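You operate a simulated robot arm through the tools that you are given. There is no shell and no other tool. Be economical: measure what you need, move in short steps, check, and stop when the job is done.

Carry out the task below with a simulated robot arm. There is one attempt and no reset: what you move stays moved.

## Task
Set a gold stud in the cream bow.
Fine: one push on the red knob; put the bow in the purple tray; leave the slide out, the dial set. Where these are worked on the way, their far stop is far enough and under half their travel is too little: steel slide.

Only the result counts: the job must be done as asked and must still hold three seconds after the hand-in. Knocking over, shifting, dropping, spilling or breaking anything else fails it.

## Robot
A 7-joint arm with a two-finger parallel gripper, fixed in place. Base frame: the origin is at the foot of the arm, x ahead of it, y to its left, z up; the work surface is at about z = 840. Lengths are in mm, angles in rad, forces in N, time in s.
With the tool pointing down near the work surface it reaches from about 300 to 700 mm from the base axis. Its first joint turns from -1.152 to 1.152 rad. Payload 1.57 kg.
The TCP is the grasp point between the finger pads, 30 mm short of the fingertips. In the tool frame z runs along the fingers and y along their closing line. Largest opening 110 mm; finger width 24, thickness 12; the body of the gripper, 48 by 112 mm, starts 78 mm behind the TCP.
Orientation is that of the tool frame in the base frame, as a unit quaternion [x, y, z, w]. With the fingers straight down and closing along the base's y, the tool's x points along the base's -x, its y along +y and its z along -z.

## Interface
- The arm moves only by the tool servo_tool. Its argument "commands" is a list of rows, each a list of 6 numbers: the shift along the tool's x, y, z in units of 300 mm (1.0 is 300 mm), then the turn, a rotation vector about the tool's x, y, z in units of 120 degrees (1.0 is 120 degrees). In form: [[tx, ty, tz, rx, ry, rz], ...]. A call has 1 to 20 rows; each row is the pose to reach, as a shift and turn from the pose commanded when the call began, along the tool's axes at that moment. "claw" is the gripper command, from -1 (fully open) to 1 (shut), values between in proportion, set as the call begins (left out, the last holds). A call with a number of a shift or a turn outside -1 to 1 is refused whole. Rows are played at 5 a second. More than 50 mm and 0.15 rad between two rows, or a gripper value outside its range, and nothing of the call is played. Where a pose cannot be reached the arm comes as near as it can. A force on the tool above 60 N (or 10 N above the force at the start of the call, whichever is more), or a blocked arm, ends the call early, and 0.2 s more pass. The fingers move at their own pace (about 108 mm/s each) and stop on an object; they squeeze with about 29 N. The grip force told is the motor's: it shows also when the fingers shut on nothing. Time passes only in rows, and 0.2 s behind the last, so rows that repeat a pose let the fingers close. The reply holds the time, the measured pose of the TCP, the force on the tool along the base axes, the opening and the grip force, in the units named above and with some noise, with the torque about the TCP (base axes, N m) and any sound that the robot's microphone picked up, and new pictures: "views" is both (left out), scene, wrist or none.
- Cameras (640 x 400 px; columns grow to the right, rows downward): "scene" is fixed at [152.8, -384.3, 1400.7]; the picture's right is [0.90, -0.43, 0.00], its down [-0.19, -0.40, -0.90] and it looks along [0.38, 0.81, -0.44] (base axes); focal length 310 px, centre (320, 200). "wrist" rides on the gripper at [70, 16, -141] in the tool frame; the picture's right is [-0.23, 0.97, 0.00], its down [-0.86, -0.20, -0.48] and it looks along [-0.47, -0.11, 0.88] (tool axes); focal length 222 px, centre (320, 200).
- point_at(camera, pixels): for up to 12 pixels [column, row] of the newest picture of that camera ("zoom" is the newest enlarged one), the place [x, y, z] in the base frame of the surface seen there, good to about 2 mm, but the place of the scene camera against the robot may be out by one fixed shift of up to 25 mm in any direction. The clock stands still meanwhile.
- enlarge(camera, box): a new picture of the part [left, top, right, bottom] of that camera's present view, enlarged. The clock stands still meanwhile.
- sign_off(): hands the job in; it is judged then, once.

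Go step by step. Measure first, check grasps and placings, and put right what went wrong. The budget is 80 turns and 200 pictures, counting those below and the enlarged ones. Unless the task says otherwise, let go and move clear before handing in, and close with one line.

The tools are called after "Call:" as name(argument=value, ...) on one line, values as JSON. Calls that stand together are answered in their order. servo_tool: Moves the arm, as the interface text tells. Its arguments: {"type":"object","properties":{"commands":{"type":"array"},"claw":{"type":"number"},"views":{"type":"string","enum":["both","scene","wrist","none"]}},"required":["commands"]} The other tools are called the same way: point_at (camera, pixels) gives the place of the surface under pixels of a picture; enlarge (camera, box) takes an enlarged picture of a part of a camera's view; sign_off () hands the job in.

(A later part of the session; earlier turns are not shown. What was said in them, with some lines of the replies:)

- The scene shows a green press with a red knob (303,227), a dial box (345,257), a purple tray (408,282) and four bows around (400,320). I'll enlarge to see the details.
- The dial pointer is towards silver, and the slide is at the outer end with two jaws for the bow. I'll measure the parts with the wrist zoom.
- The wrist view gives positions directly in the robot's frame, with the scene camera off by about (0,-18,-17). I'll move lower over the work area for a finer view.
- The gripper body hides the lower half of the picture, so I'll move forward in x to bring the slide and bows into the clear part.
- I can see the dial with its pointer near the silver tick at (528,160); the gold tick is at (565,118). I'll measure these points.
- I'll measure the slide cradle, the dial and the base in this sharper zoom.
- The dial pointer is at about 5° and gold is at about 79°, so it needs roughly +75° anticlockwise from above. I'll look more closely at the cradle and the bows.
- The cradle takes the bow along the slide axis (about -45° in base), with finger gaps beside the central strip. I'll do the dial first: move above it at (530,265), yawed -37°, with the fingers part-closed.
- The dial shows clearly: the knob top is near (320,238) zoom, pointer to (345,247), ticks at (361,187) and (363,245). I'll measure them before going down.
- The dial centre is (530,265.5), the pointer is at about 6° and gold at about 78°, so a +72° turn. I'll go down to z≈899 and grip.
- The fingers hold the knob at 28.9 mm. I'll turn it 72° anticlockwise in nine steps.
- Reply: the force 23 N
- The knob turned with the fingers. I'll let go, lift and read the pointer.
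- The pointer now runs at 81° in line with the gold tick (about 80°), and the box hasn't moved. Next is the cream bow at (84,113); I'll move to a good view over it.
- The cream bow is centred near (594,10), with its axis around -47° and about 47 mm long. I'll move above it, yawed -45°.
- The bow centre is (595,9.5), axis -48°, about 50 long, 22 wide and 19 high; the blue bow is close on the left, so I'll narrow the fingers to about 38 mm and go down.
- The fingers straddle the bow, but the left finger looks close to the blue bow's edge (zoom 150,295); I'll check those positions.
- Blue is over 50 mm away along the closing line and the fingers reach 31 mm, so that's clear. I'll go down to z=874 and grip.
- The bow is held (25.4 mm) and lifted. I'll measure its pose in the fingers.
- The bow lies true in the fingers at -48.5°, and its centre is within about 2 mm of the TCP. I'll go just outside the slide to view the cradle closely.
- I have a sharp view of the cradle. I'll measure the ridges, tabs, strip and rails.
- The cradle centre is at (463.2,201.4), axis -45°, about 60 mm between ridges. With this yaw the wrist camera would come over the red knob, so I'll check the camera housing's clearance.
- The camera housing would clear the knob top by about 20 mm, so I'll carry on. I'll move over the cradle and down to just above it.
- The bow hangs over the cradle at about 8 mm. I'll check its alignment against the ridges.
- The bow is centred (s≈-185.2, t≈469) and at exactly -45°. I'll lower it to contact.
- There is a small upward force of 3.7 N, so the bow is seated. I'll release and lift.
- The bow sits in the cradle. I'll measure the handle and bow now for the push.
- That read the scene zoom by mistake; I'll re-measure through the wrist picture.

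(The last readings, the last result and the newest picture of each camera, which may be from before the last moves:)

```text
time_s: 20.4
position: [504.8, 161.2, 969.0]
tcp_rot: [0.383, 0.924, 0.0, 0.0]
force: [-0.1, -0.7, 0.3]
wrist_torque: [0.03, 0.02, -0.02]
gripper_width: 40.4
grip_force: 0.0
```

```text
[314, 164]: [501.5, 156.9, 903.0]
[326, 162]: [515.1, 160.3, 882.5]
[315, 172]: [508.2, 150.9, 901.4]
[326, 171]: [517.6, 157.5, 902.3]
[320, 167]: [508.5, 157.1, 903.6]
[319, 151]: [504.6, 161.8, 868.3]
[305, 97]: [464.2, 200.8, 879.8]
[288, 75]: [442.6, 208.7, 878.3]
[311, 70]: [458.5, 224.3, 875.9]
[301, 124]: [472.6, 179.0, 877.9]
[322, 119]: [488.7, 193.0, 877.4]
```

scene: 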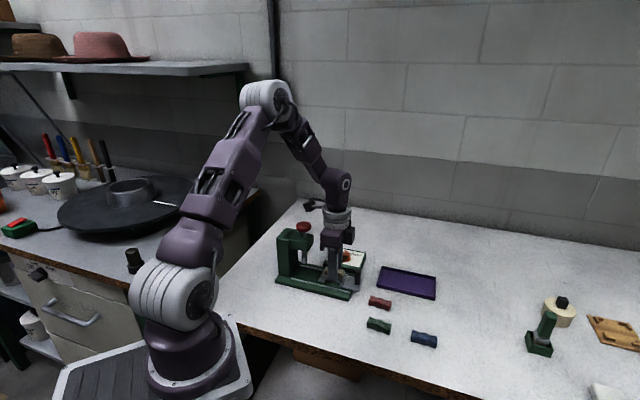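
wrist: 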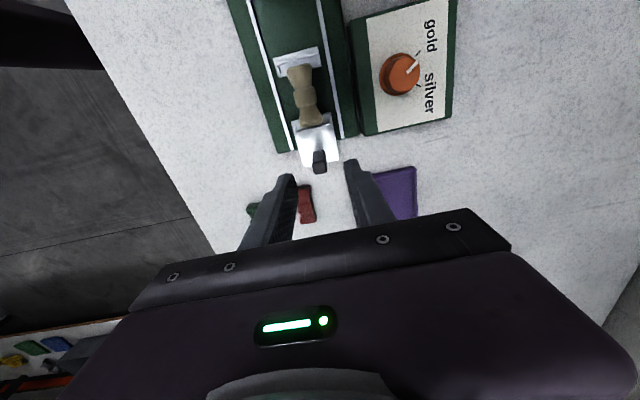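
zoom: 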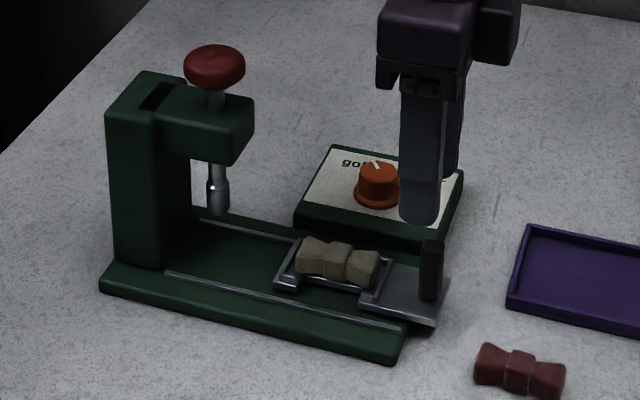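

The bow is centred in the cradle (464,201), top z 880. The handle is near (509.5,157.5), top 903; I'll straddle it with the fingers and close.

Call:
servo_tool(commands=[[-0.018, 0.0057, 0.0, 0, 0, 0], [-0.018, 0.0057, 0.1, 0, 0, 0], [-0.018, 0.0057, 0.2, 0, 0, 0], [-0.018, 0.0057, 0.229, 0, 0, 0], [-0.018, 0.0057, 0.229, 0, 0, 0]], views="none")

Call:
servo_tool(commands=[[0, 0, 0, 0, 0, 0], [0, 0, 0, 0, 0, 0], [0, 0, 0, 0, 0, 0]], claw=1.0, views="both")

Call:
enlarge(camera="scene", box=[270, 180, 390, 310])

```text
time_s: 21.6
position: [509.9, 157.8, 899.3]
tcp_rot: [0.383, 0.924, -0.001, 0.0]
force: [-0.7, -0.6, -0.3]
wrist_torque: [0.02, -0.02, -0.02]
gripper_width: 40.5
grip_force: 0.0
```

```text
time_s: 22.4
position: [508.5, 155.2, 899.9]
tcp_rot: [0.383, 0.924, -0.002, -0.002]
force: [-17.3, -16.3, 1.0]
wrist_torque: [0.65, -0.33, 0.07]
gripper_width: 14.2
grip_force: 29.8
```

scene: 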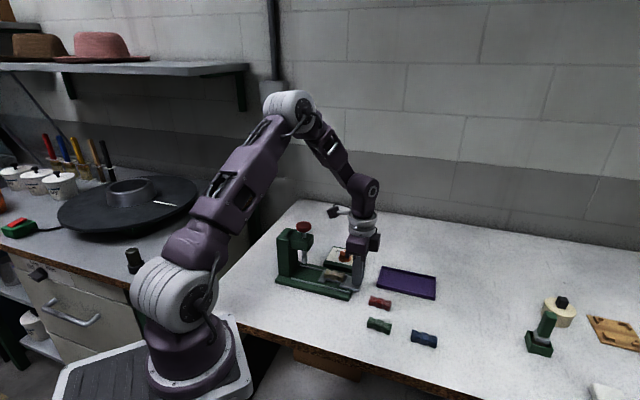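
wrist: 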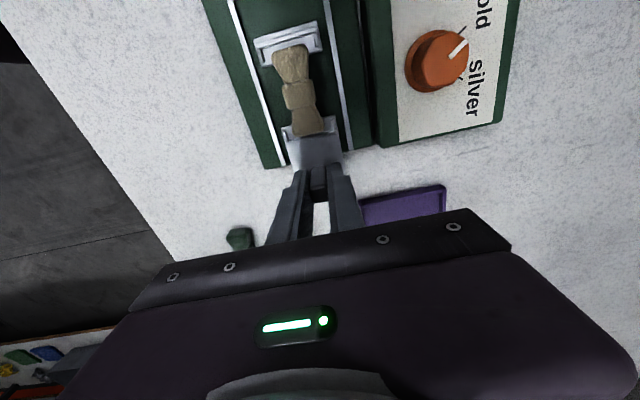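

```text
3.08 times, centred on (330, 245) of scene
```

zoom: 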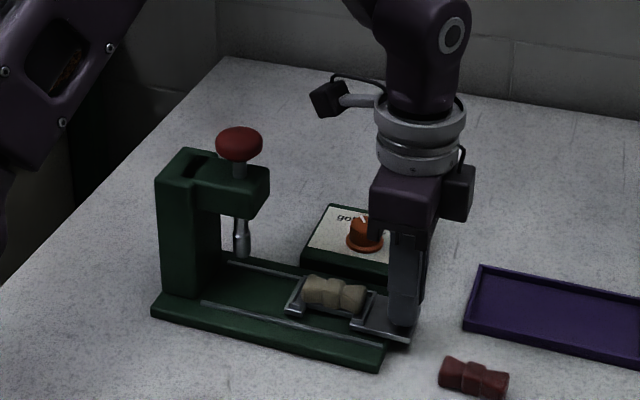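

The handle is gripped at 14.2 mm with a small side load; I'll shift 2.5 mm to relieve it and push the slide in 75 mm at first.

Call:
servo_tool(commands=[[0.0, -0.008, 0, 0, 0, 0], [0.04, -0.008, 0, 0, 0, 0], [0.08, -0.008, 0, 0, 0, 0], [0.12, -0.008, 0, 0, 0, 0], [0.16, -0.008, 0, 0, 0, 0], [0.2, -0.008, 0, 0, 0, 0], [0.25, -0.008, 0, 0, 0, 0], [0.25, -0.008, 0, 0, 0, 0]], views="both")

Call:
enlarge(camera="scene", box=[270, 180, 390, 310])

```text
time_s: 24.2
position: [456.5, 208.0, 901.0]
tcp_rot: [0.383, 0.924, 0.0, 0.0]
force: [-5.1, -5.3, -1.5]
wrist_torque: [-0.51, -0.39, 0.06]
gripper_width: 14.1
grip_force: 30.2
```

scene: 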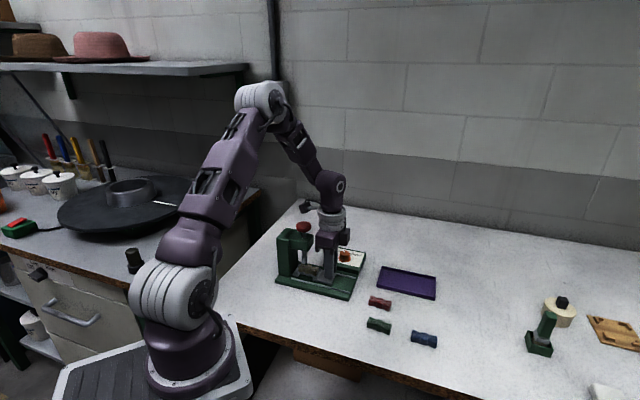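
wrist: 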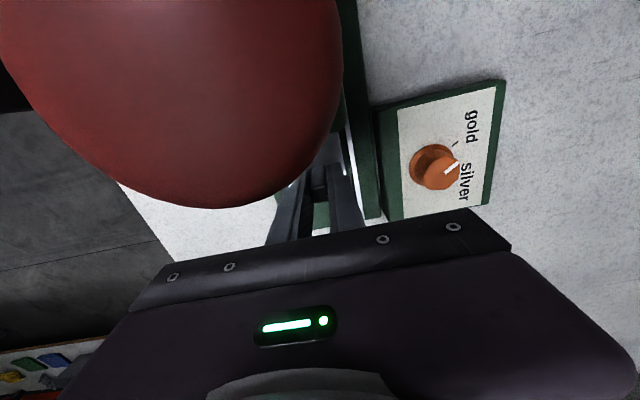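

```text
3.08 times, centred on (330, 245) of scene
```

zoom: 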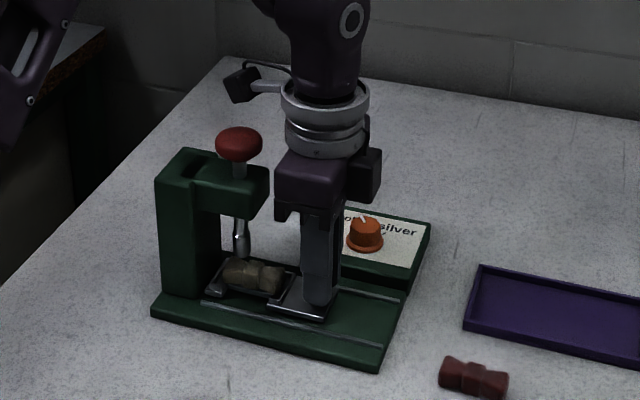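

The slide has moved about 73 mm and the knot is still short of the ram. I'll push on in small steps to the far stop.

Call:
servo_tool(commands=[[0.015, 0, 0, 0, 0, 0], [0.03, 0, 0, 0, 0, 0], [0.045, 0, 0, 0, 0, 0], [0.06, 0, 0, 0, 0, 0], [0.06, 0, 0, 0, 0, 0]], views="scene")

Call:
enlarge(camera="scene", box=[280, 210, 360, 300])

```text
time_s: 25.4
position: [443.3, 222.1, 899.8]
tcp_rot: [0.383, 0.924, 0.0, 0.0]
force: [3.1, -23.1, 0.5]
wrist_torque: [0.27, -0.48, 0.06]
gripper_width: 13.7
grip_force: 30.5
```

scene: 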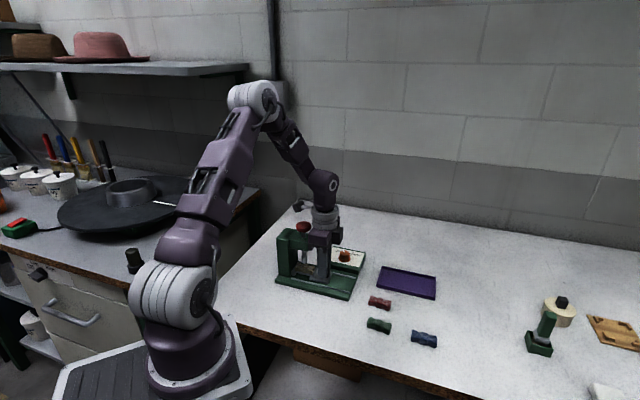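

```text
4.44 times, centred on (320, 255) of scene
```

zoom: 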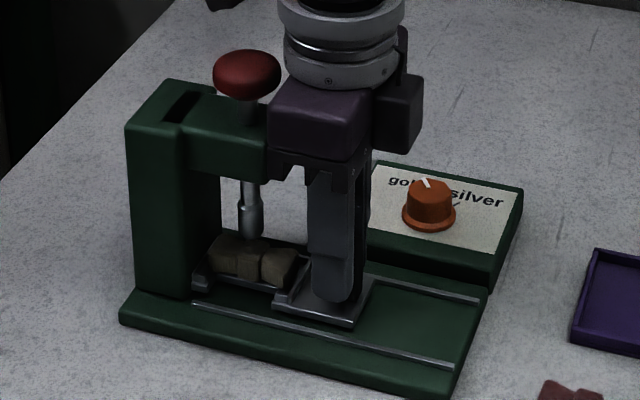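

The slide is about 92 mm in and a resisting force has appeared. I'll nudge 3 mm more to confirm that this is the stop.

Call:
servo_tool(commands=[[0.01, 0, 0, 0, 0, 0], [0.01, 0, 0, 0, 0, 0], [0.01, 0, 0, 0, 0, 0]], views="wrist")

```text
time_s: 26.2
position: [440.7, 224.5, 899.7]
tcp_rot: [0.383, 0.924, 0.001, 0.0]
force: [2.5, -23.7, 1.4]
wrist_torque: [-0.12, -0.18, -0.06]
gripper_width: 13.9
grip_force: 30.4
```

wrist: 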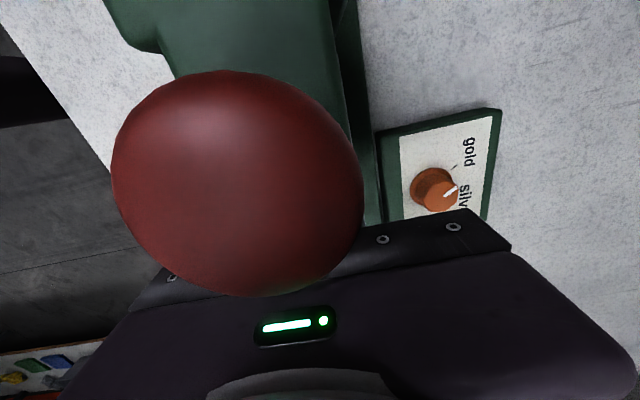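

The tool moved 3.5 mm more with the same force, so the fingers may be slipping along the handle. I'll look closely.

Call:
enlarge(camera="scene", box=[290, 230, 360, 290])

Call:
enlarge(camera="scene", box=[280, 190, 360, 260])

```text
6.67 times, centred on (325, 260) of scene
```

zoom: 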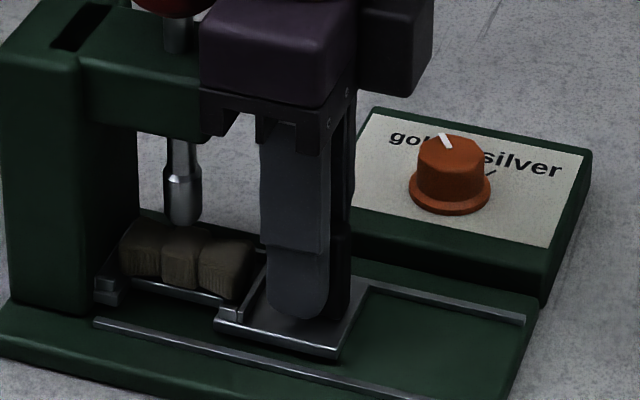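

```text
5.71 times, centred on (320, 225) of scene
```

zoom: 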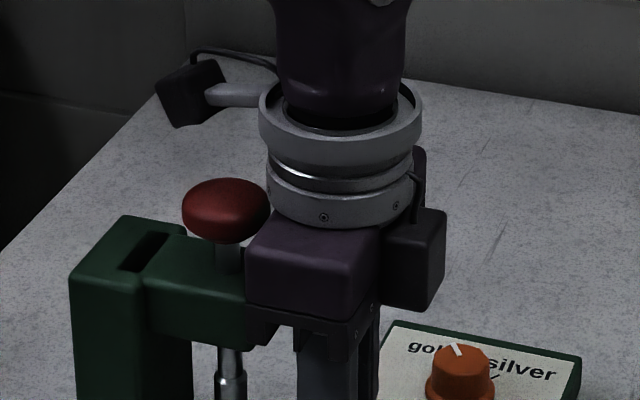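

The ram tip (180,220) stands right over the knot (184,240). I'll check those positions by measurement.

Call:
enlarge(camera="scene", box=[290, 240, 340, 280])

Call:
point_at(camera="zoom", pixels=[[200, 40], [270, 10]])

```text
10.00 times, centred on (315, 260) of scene
```

zoom: 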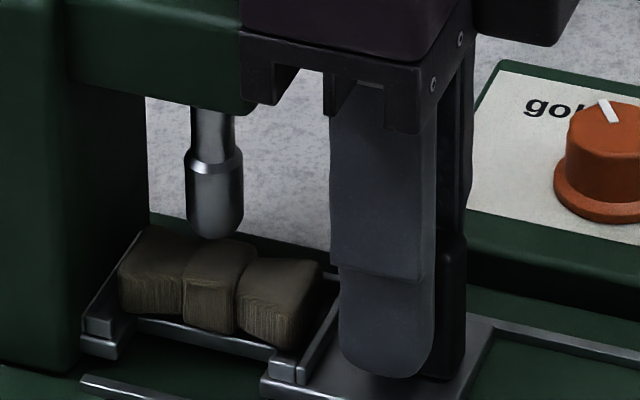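

```text
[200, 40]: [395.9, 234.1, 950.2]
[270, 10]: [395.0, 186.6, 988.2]
```

Call:
point_at(camera="zoom", pixels=[[213, 220], [195, 185], [238, 185], [225, 252], [160, 240], [290, 268], [190, 265], [240, 275], [268, 80], [160, 95], [235, 105], [100, 330]])

```text
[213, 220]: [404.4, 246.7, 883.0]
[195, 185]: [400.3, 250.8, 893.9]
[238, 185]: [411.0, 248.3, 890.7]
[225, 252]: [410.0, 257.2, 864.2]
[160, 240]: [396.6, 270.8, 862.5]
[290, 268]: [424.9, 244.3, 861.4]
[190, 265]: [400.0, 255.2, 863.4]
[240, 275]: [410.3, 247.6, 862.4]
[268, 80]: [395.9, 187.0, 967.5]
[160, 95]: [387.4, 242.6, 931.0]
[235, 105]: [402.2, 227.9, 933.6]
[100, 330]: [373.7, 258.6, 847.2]
```

The knot (s≈-108.5) and the ram (s≈-109, in scene coordinates) line up, so the slide is home. I'll release and lift clear.

Call:
servo_tool(commands=[[0, 0, 0, 0, 0, 0], [0, 0, 0, 0, 0, 0], [0, 0, -0.1, 0, 0, 0], [0, 0, -0.25, 0, 0, 0], [0, 0, -0.4, 0, 0, 0], [0, 0, -0.55, 0, 0, 0], [0, 0, -0.68, 0, 0, 0], [0, 0, -0.68, 0, 0, 0]], claw=0.27, views="both")

Call:
enlarge(camera="scene", box=[270, 210, 360, 300])

Call:
enlarge(camera="wrist", box=[230, 60, 400, 220])

```text
time_s: 28.0
position: [439.6, 225.5, 1104.0]
tcp_rot: [0.383, 0.924, 0.0, 0.0]
force: [-0.4, -0.7, -0.3]
wrist_torque: [-0.01, 0.03, 0.0]
gripper_width: 40.2
grip_force: 0.0
```

scene: 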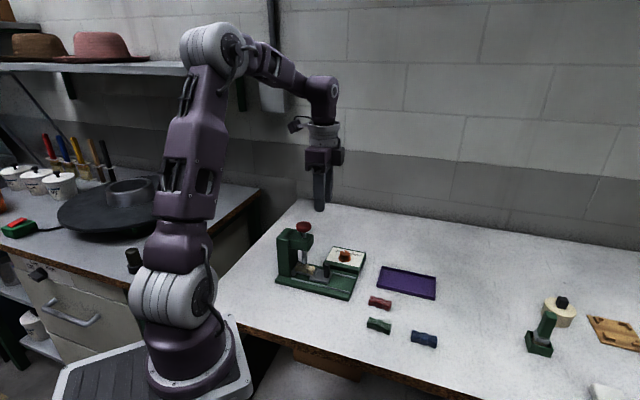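
wrist: 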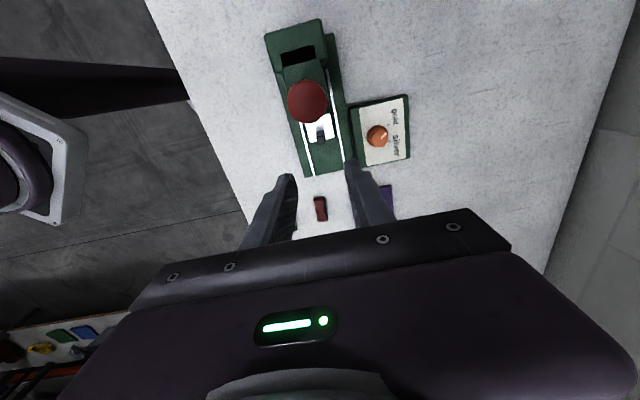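

```text
4.44 times, centred on (315, 255) of scene
```

zoom: 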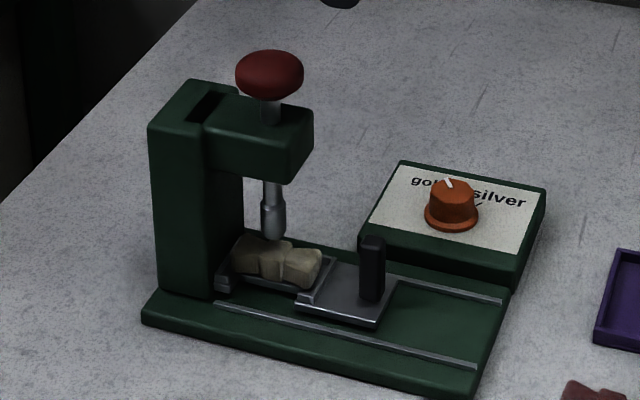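

```text
2.50 times, centred on (315, 140) of wrist
```

zoom: 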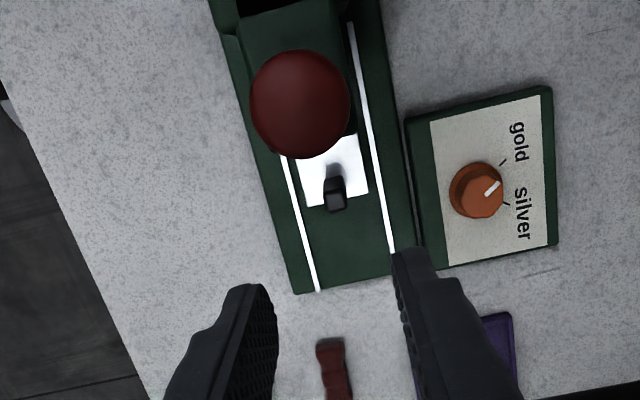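

The slide stays in with the bow under the ram. I'll measure the knob and the handle.

Call:
point_at(camera="zoom", pixels=[[299, 104], [252, 115], [346, 95], [293, 55], [308, 152], [335, 203], [327, 205], [345, 203], [335, 178], [500, 187], [489, 193]])

```text
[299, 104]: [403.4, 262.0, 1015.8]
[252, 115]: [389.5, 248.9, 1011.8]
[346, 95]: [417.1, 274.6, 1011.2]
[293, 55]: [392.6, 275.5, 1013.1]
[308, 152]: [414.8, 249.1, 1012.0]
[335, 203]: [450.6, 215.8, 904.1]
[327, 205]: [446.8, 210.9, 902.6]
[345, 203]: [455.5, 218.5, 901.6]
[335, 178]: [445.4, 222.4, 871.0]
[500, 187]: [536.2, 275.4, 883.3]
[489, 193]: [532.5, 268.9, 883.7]
```

The knob is centred at (403.4,262), top 1016. The dial pointer reads a little differently here, so I'll check it closely.

Call:
enlarge(camera="wrist", box=[345, 90, 415, 170])

Call:
point_at(camera="zoom", pixels=[[320, 180], [340, 160]])

```text
5.00 times, centred on (380, 130) of wrist
```

zoom: 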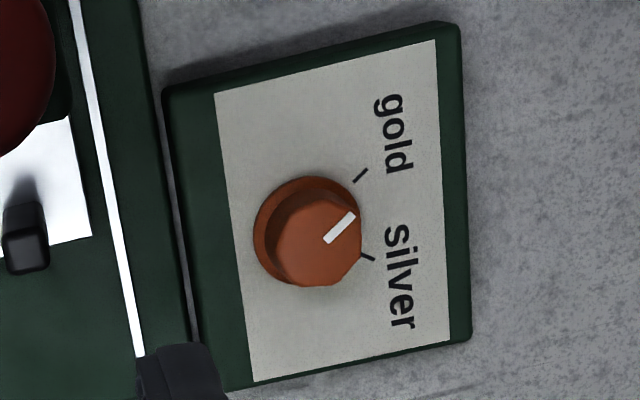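

```text
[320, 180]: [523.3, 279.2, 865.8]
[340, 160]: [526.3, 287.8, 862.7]
```

The pointer runs parallel to the gold tick, so the dial is right. I'll move above the knob with the fingers shut.

Call:
servo_tool(commands=[[0.06, 0.001, 0, 0, 0, 0], [0.12, 0.003, 0, 0, 0, 0], [0.176, 0.004, 0, 0, 0, 0], [0.176, 0.004, 0.1, 0, 0, 0], [0.176, 0.004, 0.165, 0, 0, 0], [0.176, 0.004, 0.165, 0, 0, 0]], claw=1.0, views="both")

Call:
enlarge(camera="scene", box=[260, 190, 350, 290])

```text
time_s: 29.4
position: [404.2, 261.5, 1054.9]
tcp_rot: [0.382, 0.924, 0.001, 0.0]
force: [-0.1, -0.6, -0.1]
wrist_torque: [-0.02, 0.02, -0.01]
gripper_width: 0.0
grip_force: 21.6
```

scene: 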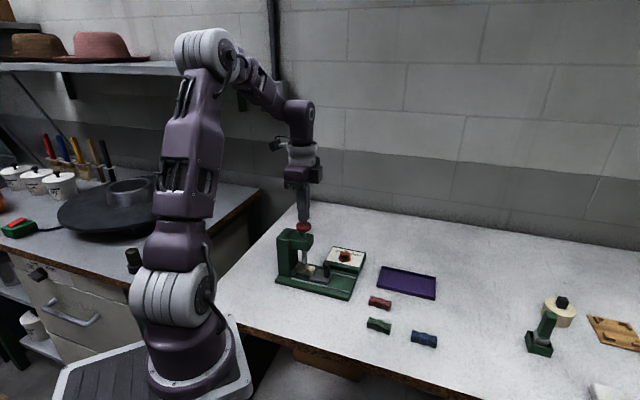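
wrist: 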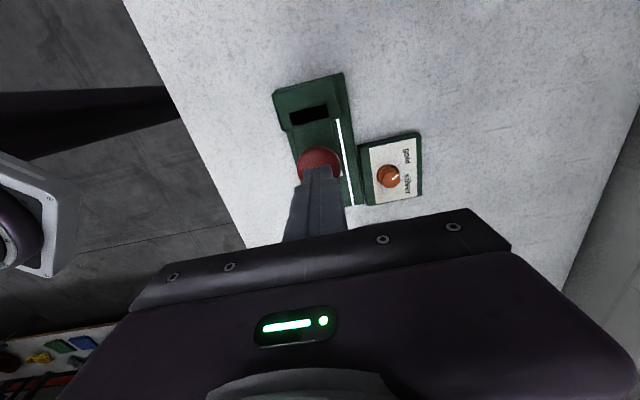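

```text
4.00 times, centred on (305, 240) of scene
```

zoom: 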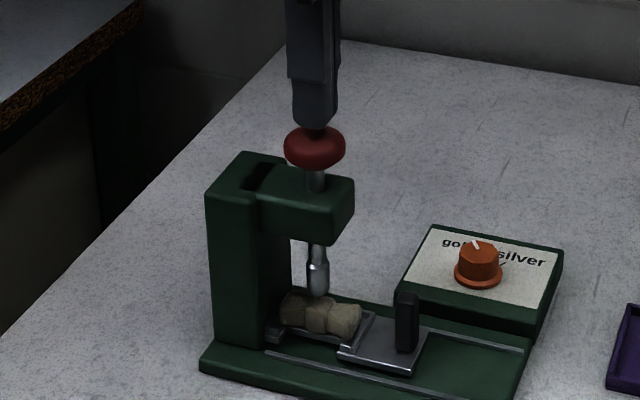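

The fingertips are centred about 8 mm above the red knob. I'll make one steady push down and let the force limit stop it.

Call:
servo_tool(commands=[[0, 0, 0.015, 0, 0, 0], [0, 0, 0.03, 0, 0, 0], [0, 0, 0.04, 0, 0, 0], [0, 0, 0.05, 0, 0, 0], [0, 0, 0.06, 0, 0, 0], [0, 0, 0.07, 0, 0, 0], [0, 0, 0.08, 0, 0, 0], [0, 0, 0.09, 0, 0, 0], [0, 0, 0.1, 0, 0, 0], [0, 0, 0.11, 0, 0, 0], [0, 0, 0.12, 0, 0, 0]], views="scene")

Call:
enlarge(camera="scene", box=[260, 190, 350, 290])

```text
time_s: 31.1
position: [404.0, 261.5, 1034.3]
tcp_rot: [0.382, 0.924, 0.003, 0.001]
force: [-10.5, -7.4, 23.7]
wrist_torque: [-0.2, 0.31, -0.03]
gripper_width: 0.0
grip_force: 21.2
heard: click
stopped in row 8: the force on the tool passed its limit at 72 N (the readings are from after the stop); the commanded pose is now the measured one
```

scene: 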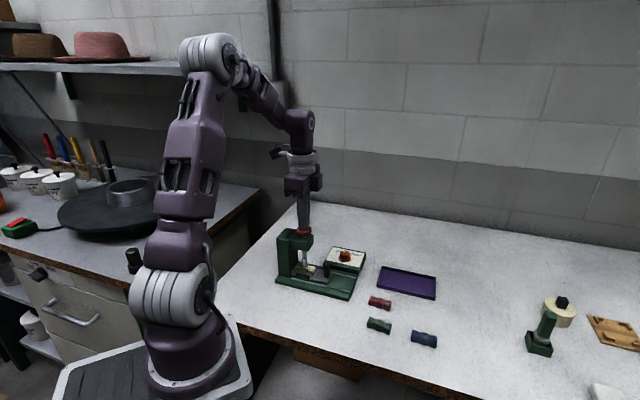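

```text
4.00 times, centred on (305, 240) of scene
```

zoom: 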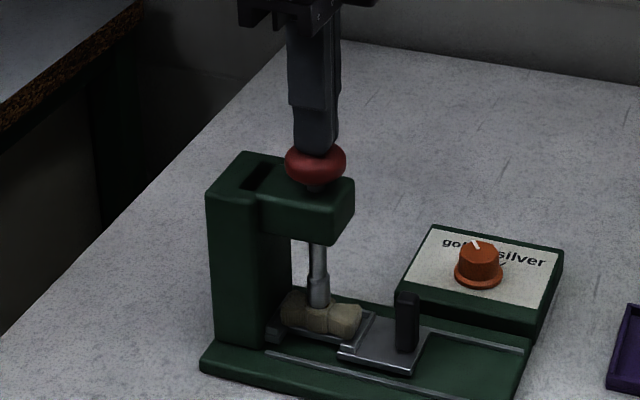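

There was a click and the ram reached the bow: one push done. I'll lift straight up, back off and look for the stud.

Call:
servo_tool(commands=[[0, 0, -0.05, 0, 0, 0], [0, 0, -0.15, 0, 0, 0], [0, 0, -0.233, 0, 0, 0], [-0.1, 0, -0.233, 0, 0, 0], [-0.2, 0, -0.233, 0, 0, 0], [-0.3, 0, -0.233, 0, 0, 0], [-0.3, 0, -0.233, 0, 0, 0]], claw=0.27, views="both")

Call:
enlarge(camera="scene", box=[290, 230, 360, 290])

Call:
enlarge(camera="wrist", box=[230, 20, 400, 180])

```text
time_s: 32.7
position: [468.5, 200.3, 1102.9]
tcp_rot: [0.382, 0.924, 0.002, 0.001]
force: [0.0, 0.7, 1.1]
wrist_torque: [-0.04, -0.01, -0.01]
gripper_width: 40.2
grip_force: 0.0
```

scene: 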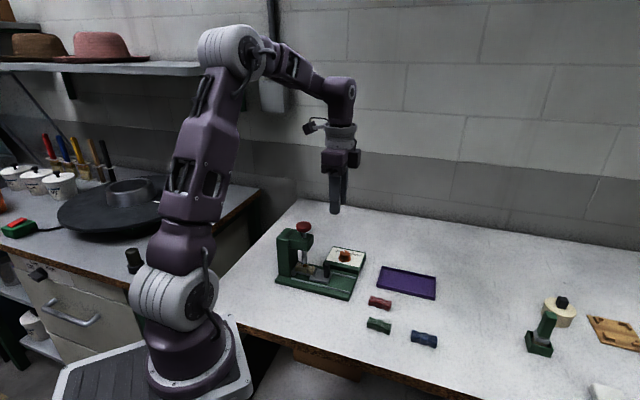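
wrist: 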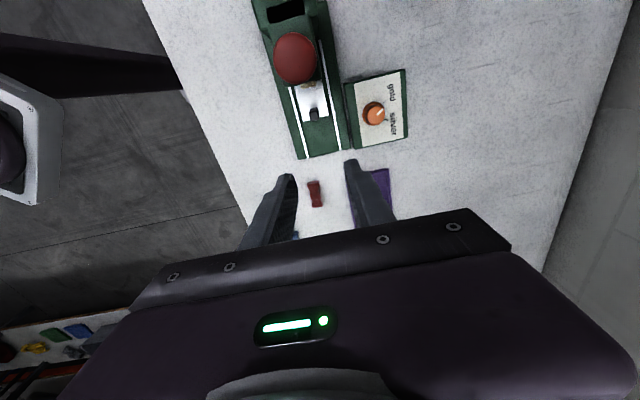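

```text
6.67 times, centred on (325, 260) of scene
```

zoom: 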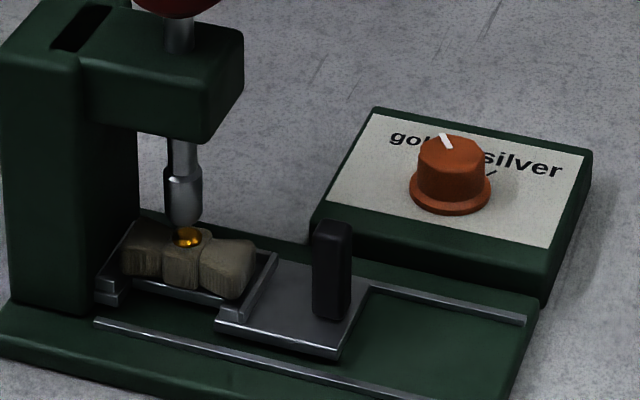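

```text
2.50 times, centred on (315, 100) of wrist
```

zoom: 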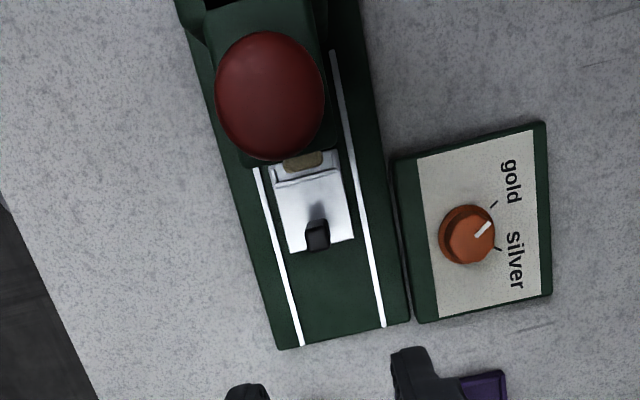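

A gold stud now sits in the knot (187,237). I'll measure the handle in this wrist zoom before pulling it.

Call:
point_at(camera="zoom", pixels=[[307, 246], [328, 244], [318, 240], [307, 230], [326, 226], [288, 250], [353, 238]])

```text
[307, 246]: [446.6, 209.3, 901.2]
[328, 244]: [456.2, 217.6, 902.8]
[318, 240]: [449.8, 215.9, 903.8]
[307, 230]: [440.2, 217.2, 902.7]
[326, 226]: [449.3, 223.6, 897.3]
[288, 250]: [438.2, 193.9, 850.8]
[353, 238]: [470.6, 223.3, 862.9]
```

The handle is at about (446.5,217.4). I'll move above it and go down, as for the push.

Call:
servo_tool(commands=[[0.0957, -0.0037, 0.0, 0, 0, 0], [0.0957, -0.0037, 0.15, 0, 0, 0], [0.0957, -0.0037, 0.3, 0, 0, 0], [0.0957, -0.0037, 0.45, 0, 0, 0], [0.0957, -0.0037, 0.6, 0, 0, 0], [0.0957, -0.0037, 0.681, 0, 0, 0], [0.0957, -0.0037, 0.681, 0, 0, 0]], views="scene")

Call:
servo_tool(commands=[[0, 0, 0, 0, 0, 0], [0, 0, 0, 0, 0, 0], [0, 0, 0, 0, 0, 0]], claw=1.0, views="scene")

Call:
enlarge(camera="scene", box=[280, 220, 360, 290])

```text
time_s: 34.3
position: [446.3, 218.1, 897.2]
tcp_rot: [0.382, 0.924, 0.003, 0.0]
force: [-0.4, 0.3, 0.5]
wrist_torque: [0.05, -0.01, -0.02]
gripper_width: 40.3
grip_force: 0.1
```

scene: 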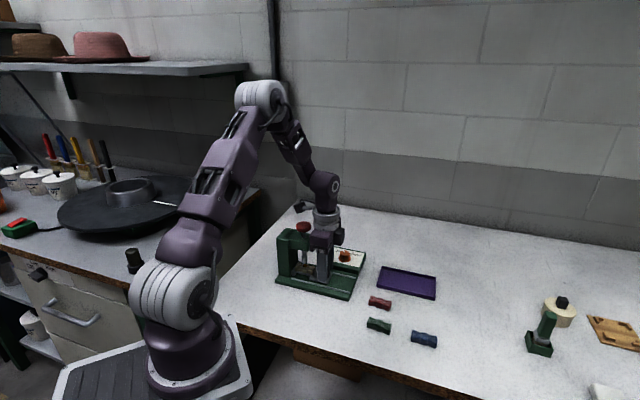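

```text
time_s: 35.1
position: [445.9, 218.4, 897.6]
tcp_rot: [0.383, 0.924, 0.002, 0.0]
force: [-1.7, -1.6, -3.6]
wrist_torque: [-0.86, 0.38, 0.04]
gripper_width: 13.7
grip_force: 30.4
```

scene: 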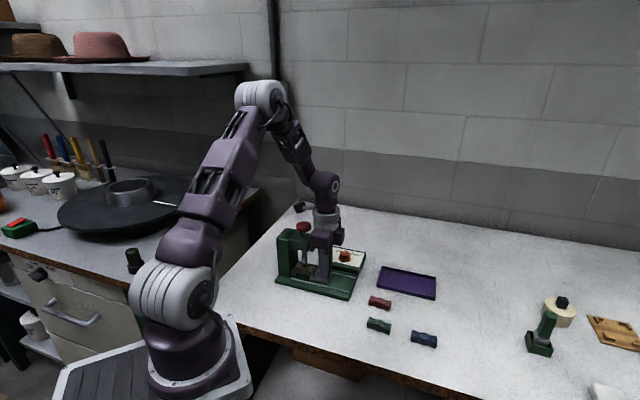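

```text
5.71 times, centred on (320, 255) of scene
```

zoom: 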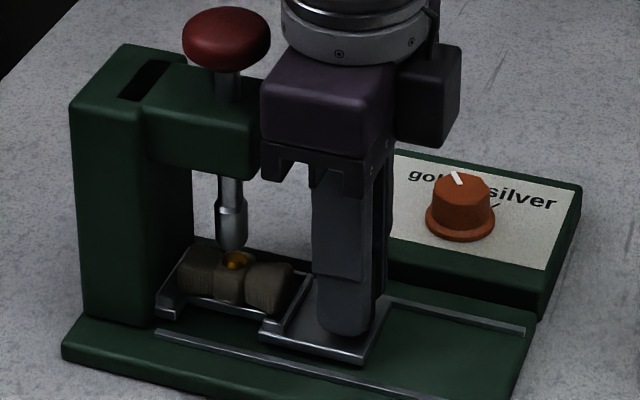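

The handle is held at 13.7 mm with almost no side load. I'll pull the slide out 87 mm.

Call:
servo_tool(commands=[[-0.04, 0, 0, 0, 0, 0], [-0.08, 0, 0, 0, 0, 0], [-0.12, 0, 0, 0, 0, 0], [-0.16, 0, 0, 0, 0, 0], [-0.2, 0, 0, 0, 0, 0], [-0.245, 0, 0, 0, 0, 0], [-0.29, 0, 0, 0, 0, 0], [-0.29, 0, 0, 0, 0, 0]], views="both")

Call:
enlarge(camera="scene", box=[270, 210, 390, 310])

```text
time_s: 36.9
position: [506.4, 157.4, 900.1]
tcp_rot: [0.383, 0.924, 0.0, -0.001]
force: [-30.3, -8.7, -2.4]
wrist_torque: [-0.21, 0.03, -0.15]
gripper_width: 14.1
grip_force: 30.3
```

scene: 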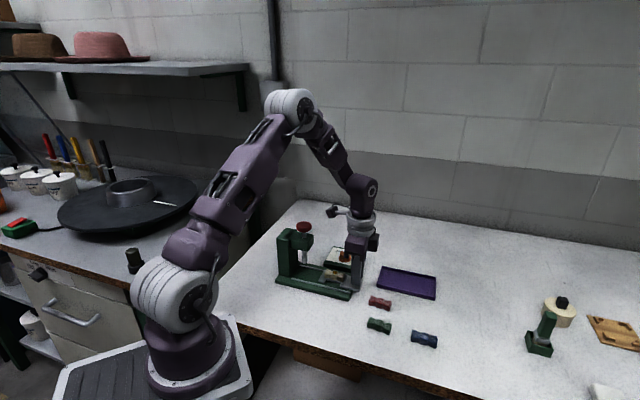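
wrist: 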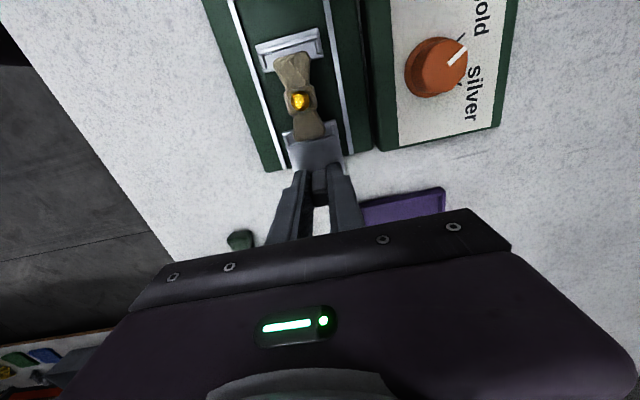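

```text
4.00 times, centred on (330, 260) of scene
```

zoom: 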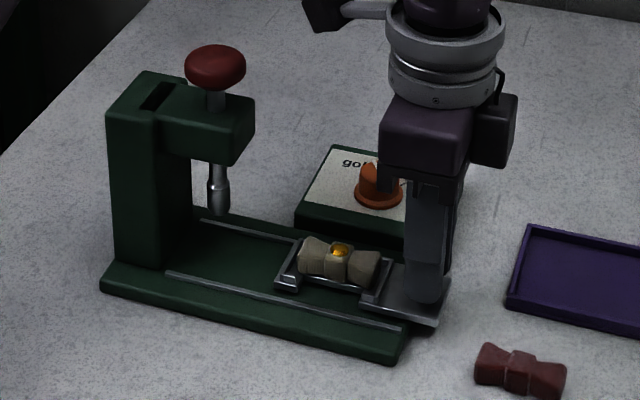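

The slide is back out (same place as at the start) and resists further pull, so it's at its outer stop. I'll release, lift and measure the bow.

Call:
servo_tool(commands=[[0, 0, 0, 0, 0, 0], [0, 0, 0, 0, 0, 0], [0, 0, -0.1, 0, 0, 0], [0, 0, -0.23, 0, 0, 0], [0, 0, -0.23, 0, 0, 0]], claw=0.27, views="wrist")

Call:
enlarge(camera="wrist", box=[260, 50, 400, 190])

```text
time_s: 38.1
position: [509.4, 156.8, 969.6]
tcp_rot: [0.382, 0.924, 0.003, 0.002]
force: [-0.1, 0.6, -0.8]
wrist_torque: [0.0, -0.01, -0.01]
gripper_width: 40.1
grip_force: 0.1
```

wrist: 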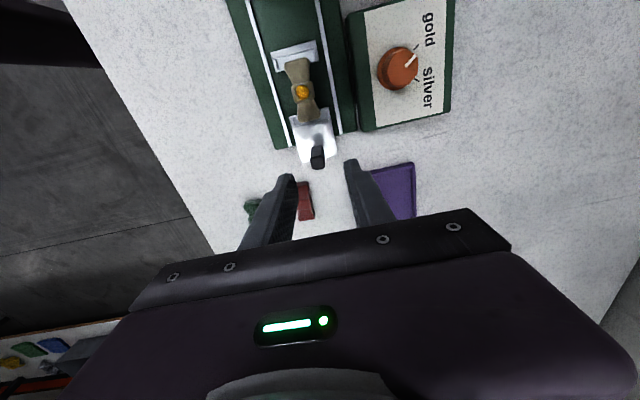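

```text
2.86 times, centred on (330, 120) of wrist
```

zoom: 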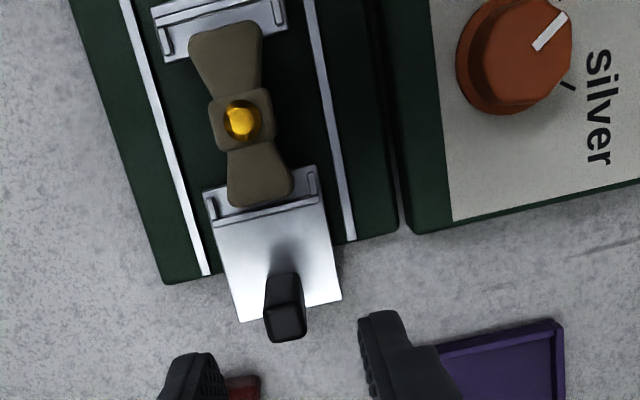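

Call:
point_at(camera="zoom", pixels=[[190, 52], [260, 32], [230, 203], [292, 190], [208, 105], [270, 92], [221, 145], [276, 135], [285, 335], [230, 110], [225, 35], [262, 185]])

```text
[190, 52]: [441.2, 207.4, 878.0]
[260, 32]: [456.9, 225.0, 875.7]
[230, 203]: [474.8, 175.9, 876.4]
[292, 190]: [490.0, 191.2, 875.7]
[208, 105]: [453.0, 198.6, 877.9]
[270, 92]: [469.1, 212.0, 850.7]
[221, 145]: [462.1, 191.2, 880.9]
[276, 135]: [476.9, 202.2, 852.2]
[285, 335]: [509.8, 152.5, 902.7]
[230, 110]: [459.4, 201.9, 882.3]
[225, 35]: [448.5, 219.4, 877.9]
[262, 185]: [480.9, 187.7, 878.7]
```

The bow centre is (465.7,199.9), axis -44.4°. I'll move over it, go down to z≈896 and grip the knot's sides.

Call:
servo_tool(commands=[[0.1, 0.002, 0, 0, 0, 0], [0.204, 0.0038, 0, 0, 0, 0], [0.204, 0.0038, 0.1, 0, 0, 0], [0.204, 0.0038, 0.2, 0, 0, 0], [0.204, 0.0038, 0.243, 0, 0, 0], [0.204, 0.0038, 0.243, 0, 0, 0]], views="wrist")

Call:
enlarge(camera="wrist", box=[240, 100, 400, 230])

```text
time_s: 39.5
position: [468.1, 202.8, 894.7]
tcp_rot: [0.382, 0.924, 0.002, 0.001]
force: [0.0, 0.1, 0.6]
wrist_torque: [-0.05, 0.02, 0.0]
gripper_width: 40.5
grip_force: 0.1
```

wrist: 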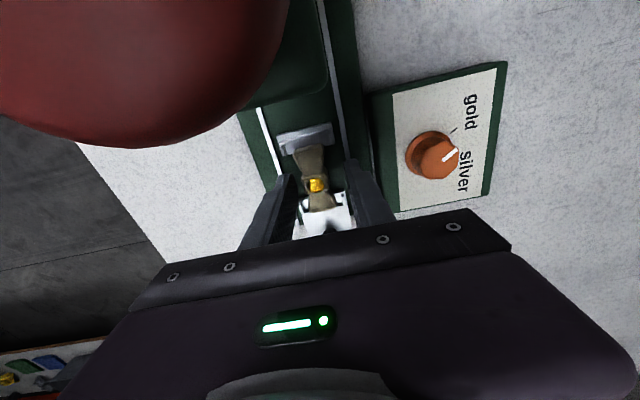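

```text
3.08 times, centred on (320, 165) of wrist
```

zoom: 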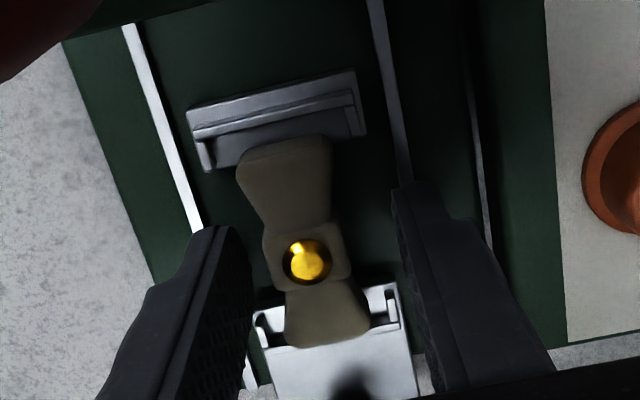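

The bow sits about 3.5 mm nearer the left finger, so I'll shift that way and close.

Call:
servo_tool(commands=[[0, -0.0117, 0, 0, 0, 0], [0, -0.0117, 0, 0, 0, 0]], views="none")

Call:
servo_tool(commands=[[0, 0, 0, 0, 0, 0], [0, 0, 0, 0, 0, 0], [0, 0, 0, 0, 0, 0]], claw=1.0, views="wrist")

```text
time_s: 40.1
position: [464.9, 201.2, 894.8]
tcp_rot: [0.382, 0.924, 0.002, 0.002]
force: [0.6, 0.7, 0.0]
wrist_torque: [0.01, 0.0, -0.01]
gripper_width: 40.1
grip_force: 0.1
```

```text
time_s: 40.9
position: [465.1, 200.1, 894.6]
tcp_rot: [0.383, 0.924, 0.003, 0.001]
force: [-0.6, 0.2, 0.2]
wrist_torque: [0.03, 0.01, -0.03]
gripper_width: 25.7
grip_force: 29.0
```

wrist: 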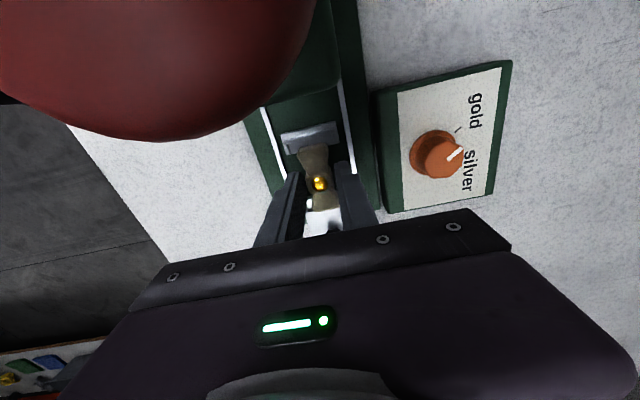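

The bow is gripped at 25.7 mm. I'll lift it 90 mm and carry it over the tray centre (640,125).

Call:
servo_tool(commands=[[0, 0, -0.05, 0, 0, 0], [0, 0, -0.15, 0, 0, 0], [0, 0, -0.3, 0, 0, 0], [-0.118, 0.048, -0.3, 0, 0, 0], [-0.236, 0.095, -0.3, 0, 0, 0], [-0.353, 0.143, -0.3, 0, 0, 0], [-0.471, 0.19, -0.3, 0, 0, 0], [-0.589, 0.238, -0.3, 0, 0, 0], [-0.589, 0.238, -0.3, 0, 0, 0]], views="both")

Call:
point_at(camera="wrist", pixels=[[320, 170], [316, 145]])

Call:
enlarge(camera="scene", box=[360, 200, 480, 310])

```text
time_s: 42.9
position: [639.2, 123.7, 985.3]
tcp_rot: [0.382, 0.924, 0.003, 0.001]
force: [-0.9, -0.8, 0.0]
wrist_torque: [0.02, -0.01, -0.01]
gripper_width: 25.1
grip_force: 29.6
```

scene: 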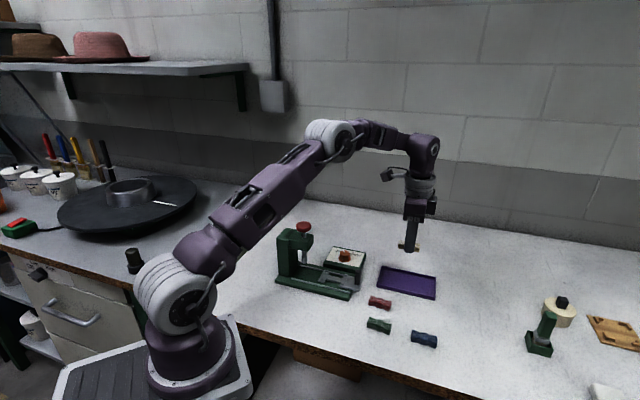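
wrist: 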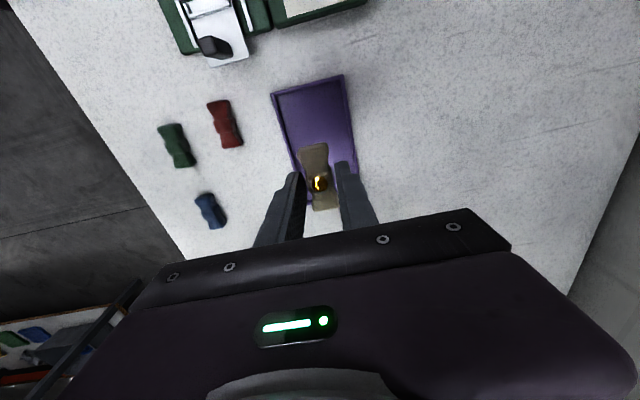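

```text
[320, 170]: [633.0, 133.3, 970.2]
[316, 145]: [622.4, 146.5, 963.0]
```

```text
3.64 times, centred on (420, 255) of scene
```

zoom: 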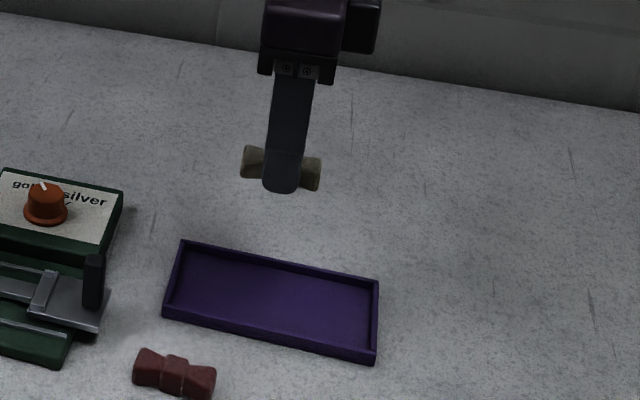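

The bow is over the tray. I'll lower it in steps to just above the tray floor.

Call:
servo_tool(commands=[[0, 0, 0.12, 0, 0, 0], [0, 0, 0.24, 0, 0, 0], [0, 0, 0.33, 0, 0, 0], [0, 0, 0.345, 0, 0, 0], [0, 0, 0.357, 0, 0, 0], [0, 0, 0.357, 0, 0, 0]], views="both")

Call:
enlarge(camera="scene", box=[360, 230, 460, 310])

```text
time_s: 44.3
position: [641.5, 126.6, 877.9]
tcp_rot: [0.383, 0.924, 0.002, 0.0]
force: [-0.1, -0.4, -0.2]
wrist_torque: [0.02, -0.05, 0.02]
gripper_width: 25.4
grip_force: 29.2
```

scene: 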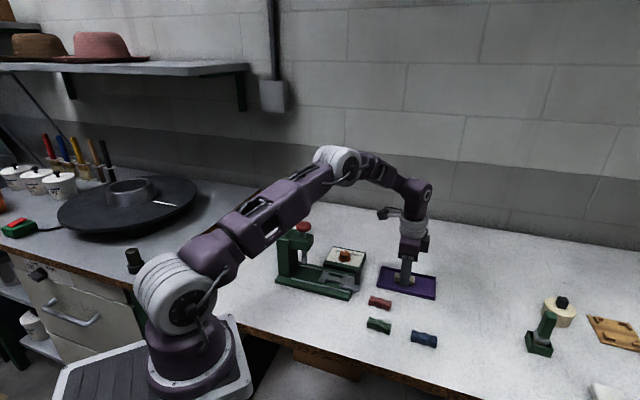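
wrist: 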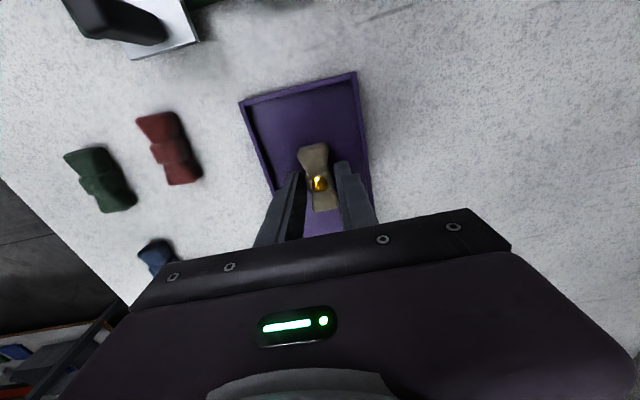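

```text
5.00 times, centred on (410, 270) of scene
```

zoom: 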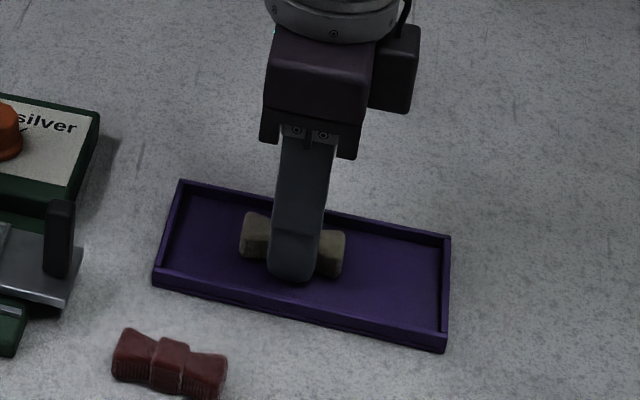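

No contact force yet; I'll ease down 3 mm more.

Call:
servo_tool(commands=[[0, 0, 0.004, 0, 0, 0], [0, 0, 0.008, 0, 0, 0], [0, 0, 0.01, 0, 0, 0], [0, 0, 0.01, 0, 0, 0]], views="none")

```text
time_s: 45.3
position: [640.6, 125.8, 875.6]
tcp_rot: [0.383, 0.924, 0.004, 0.003]
force: [-3.4, 0.6, 26.6]
wrist_torque: [0.07, 0.24, -0.02]
gripper_width: 25.7
grip_force: 29.2
```

The bow is on the floor (26.6 N). I'll ease up 1.5 mm, open to about 38 mm, lift and check.

Call:
servo_tool(commands=[[0, 0, -0.005, 0, 0, 0], [0, 0, -0.005, 0, 0, 0]], views="none")

Call:
servo_tool(commands=[[0, 0, 0, 0, 0, 0], [0, 0, 0, 0, 0, 0], [0, 0, -0.1, 0, 0, 0], [0, 0, -0.25, 0, 0, 0], [0, 0, -0.4, 0, 0, 0], [0.0, 0, -0.55, 0, 0, 0], [0, 0, -0.55, 0, 0, 0]], claw=0.31, views="both")

Call:
enlarge(camera="scene", box=[270, 210, 460, 350])

Call:
enlarge(camera="wrist", box=[160, 20, 400, 230])

```text
time_s: 45.9
position: [640.3, 125.4, 876.4]
tcp_rot: [0.383, 0.924, 0.003, 0.001]
force: [3.1, 3.0, 12.1]
wrist_torque: [0.0, -0.09, -0.01]
gripper_width: 25.6
grip_force: 29.2
```

```text
time_s: 47.5
position: [640.3, 123.7, 1041.7]
tcp_rot: [0.383, 0.924, 0.002, 0.001]
force: [0.0, -0.1, 0.5]
wrist_torque: [0.03, -0.01, 0.02]
gripper_width: 38.0
grip_force: 0.1
```

scene: 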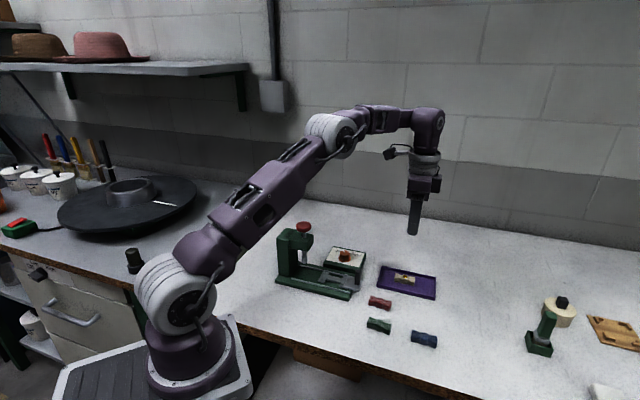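
wrist: 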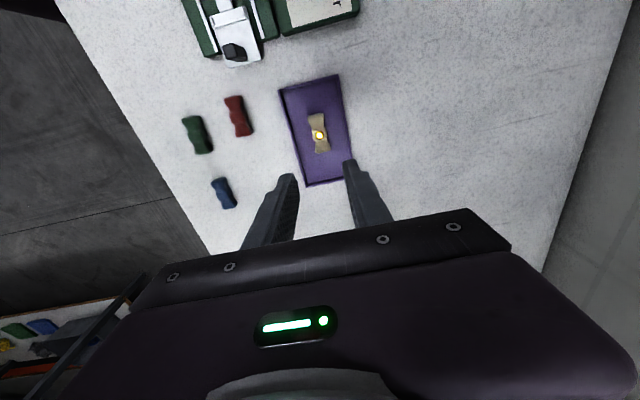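

```text
2.86 times, centred on (365, 280) of scene
```

zoom: 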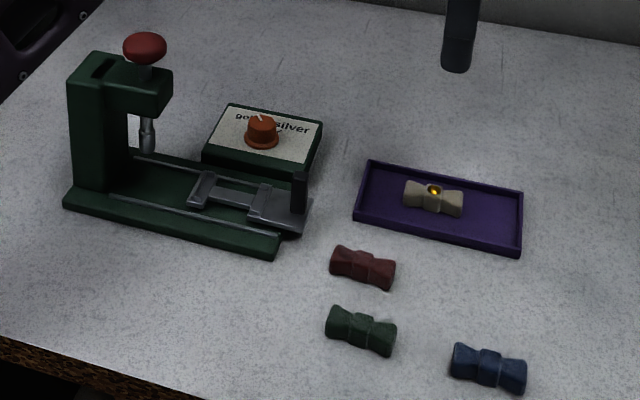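

```text
1.90 times, centred on (280, 125) of wrist
```

zoom: 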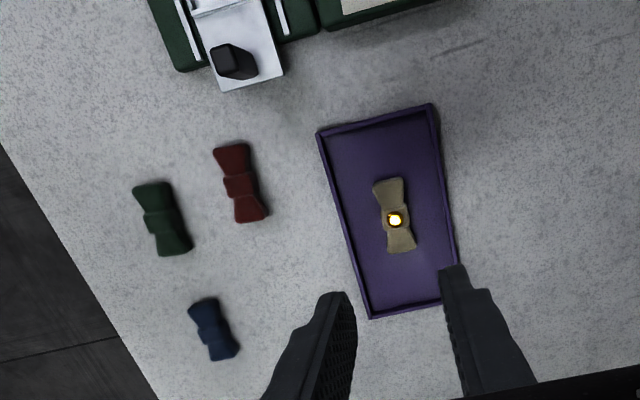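

The bow lies in the tray with its gold stud, the slide is fully out as at the start, the dial is on gold, and nothing else has moved. I'm handing in.

Call:
sign_off()

```text
The job is handed in.
```

The cream bow now has its gold stud, set with one push of the red knob, and lies in the purple tray; the slide is out and the dial is on gold.
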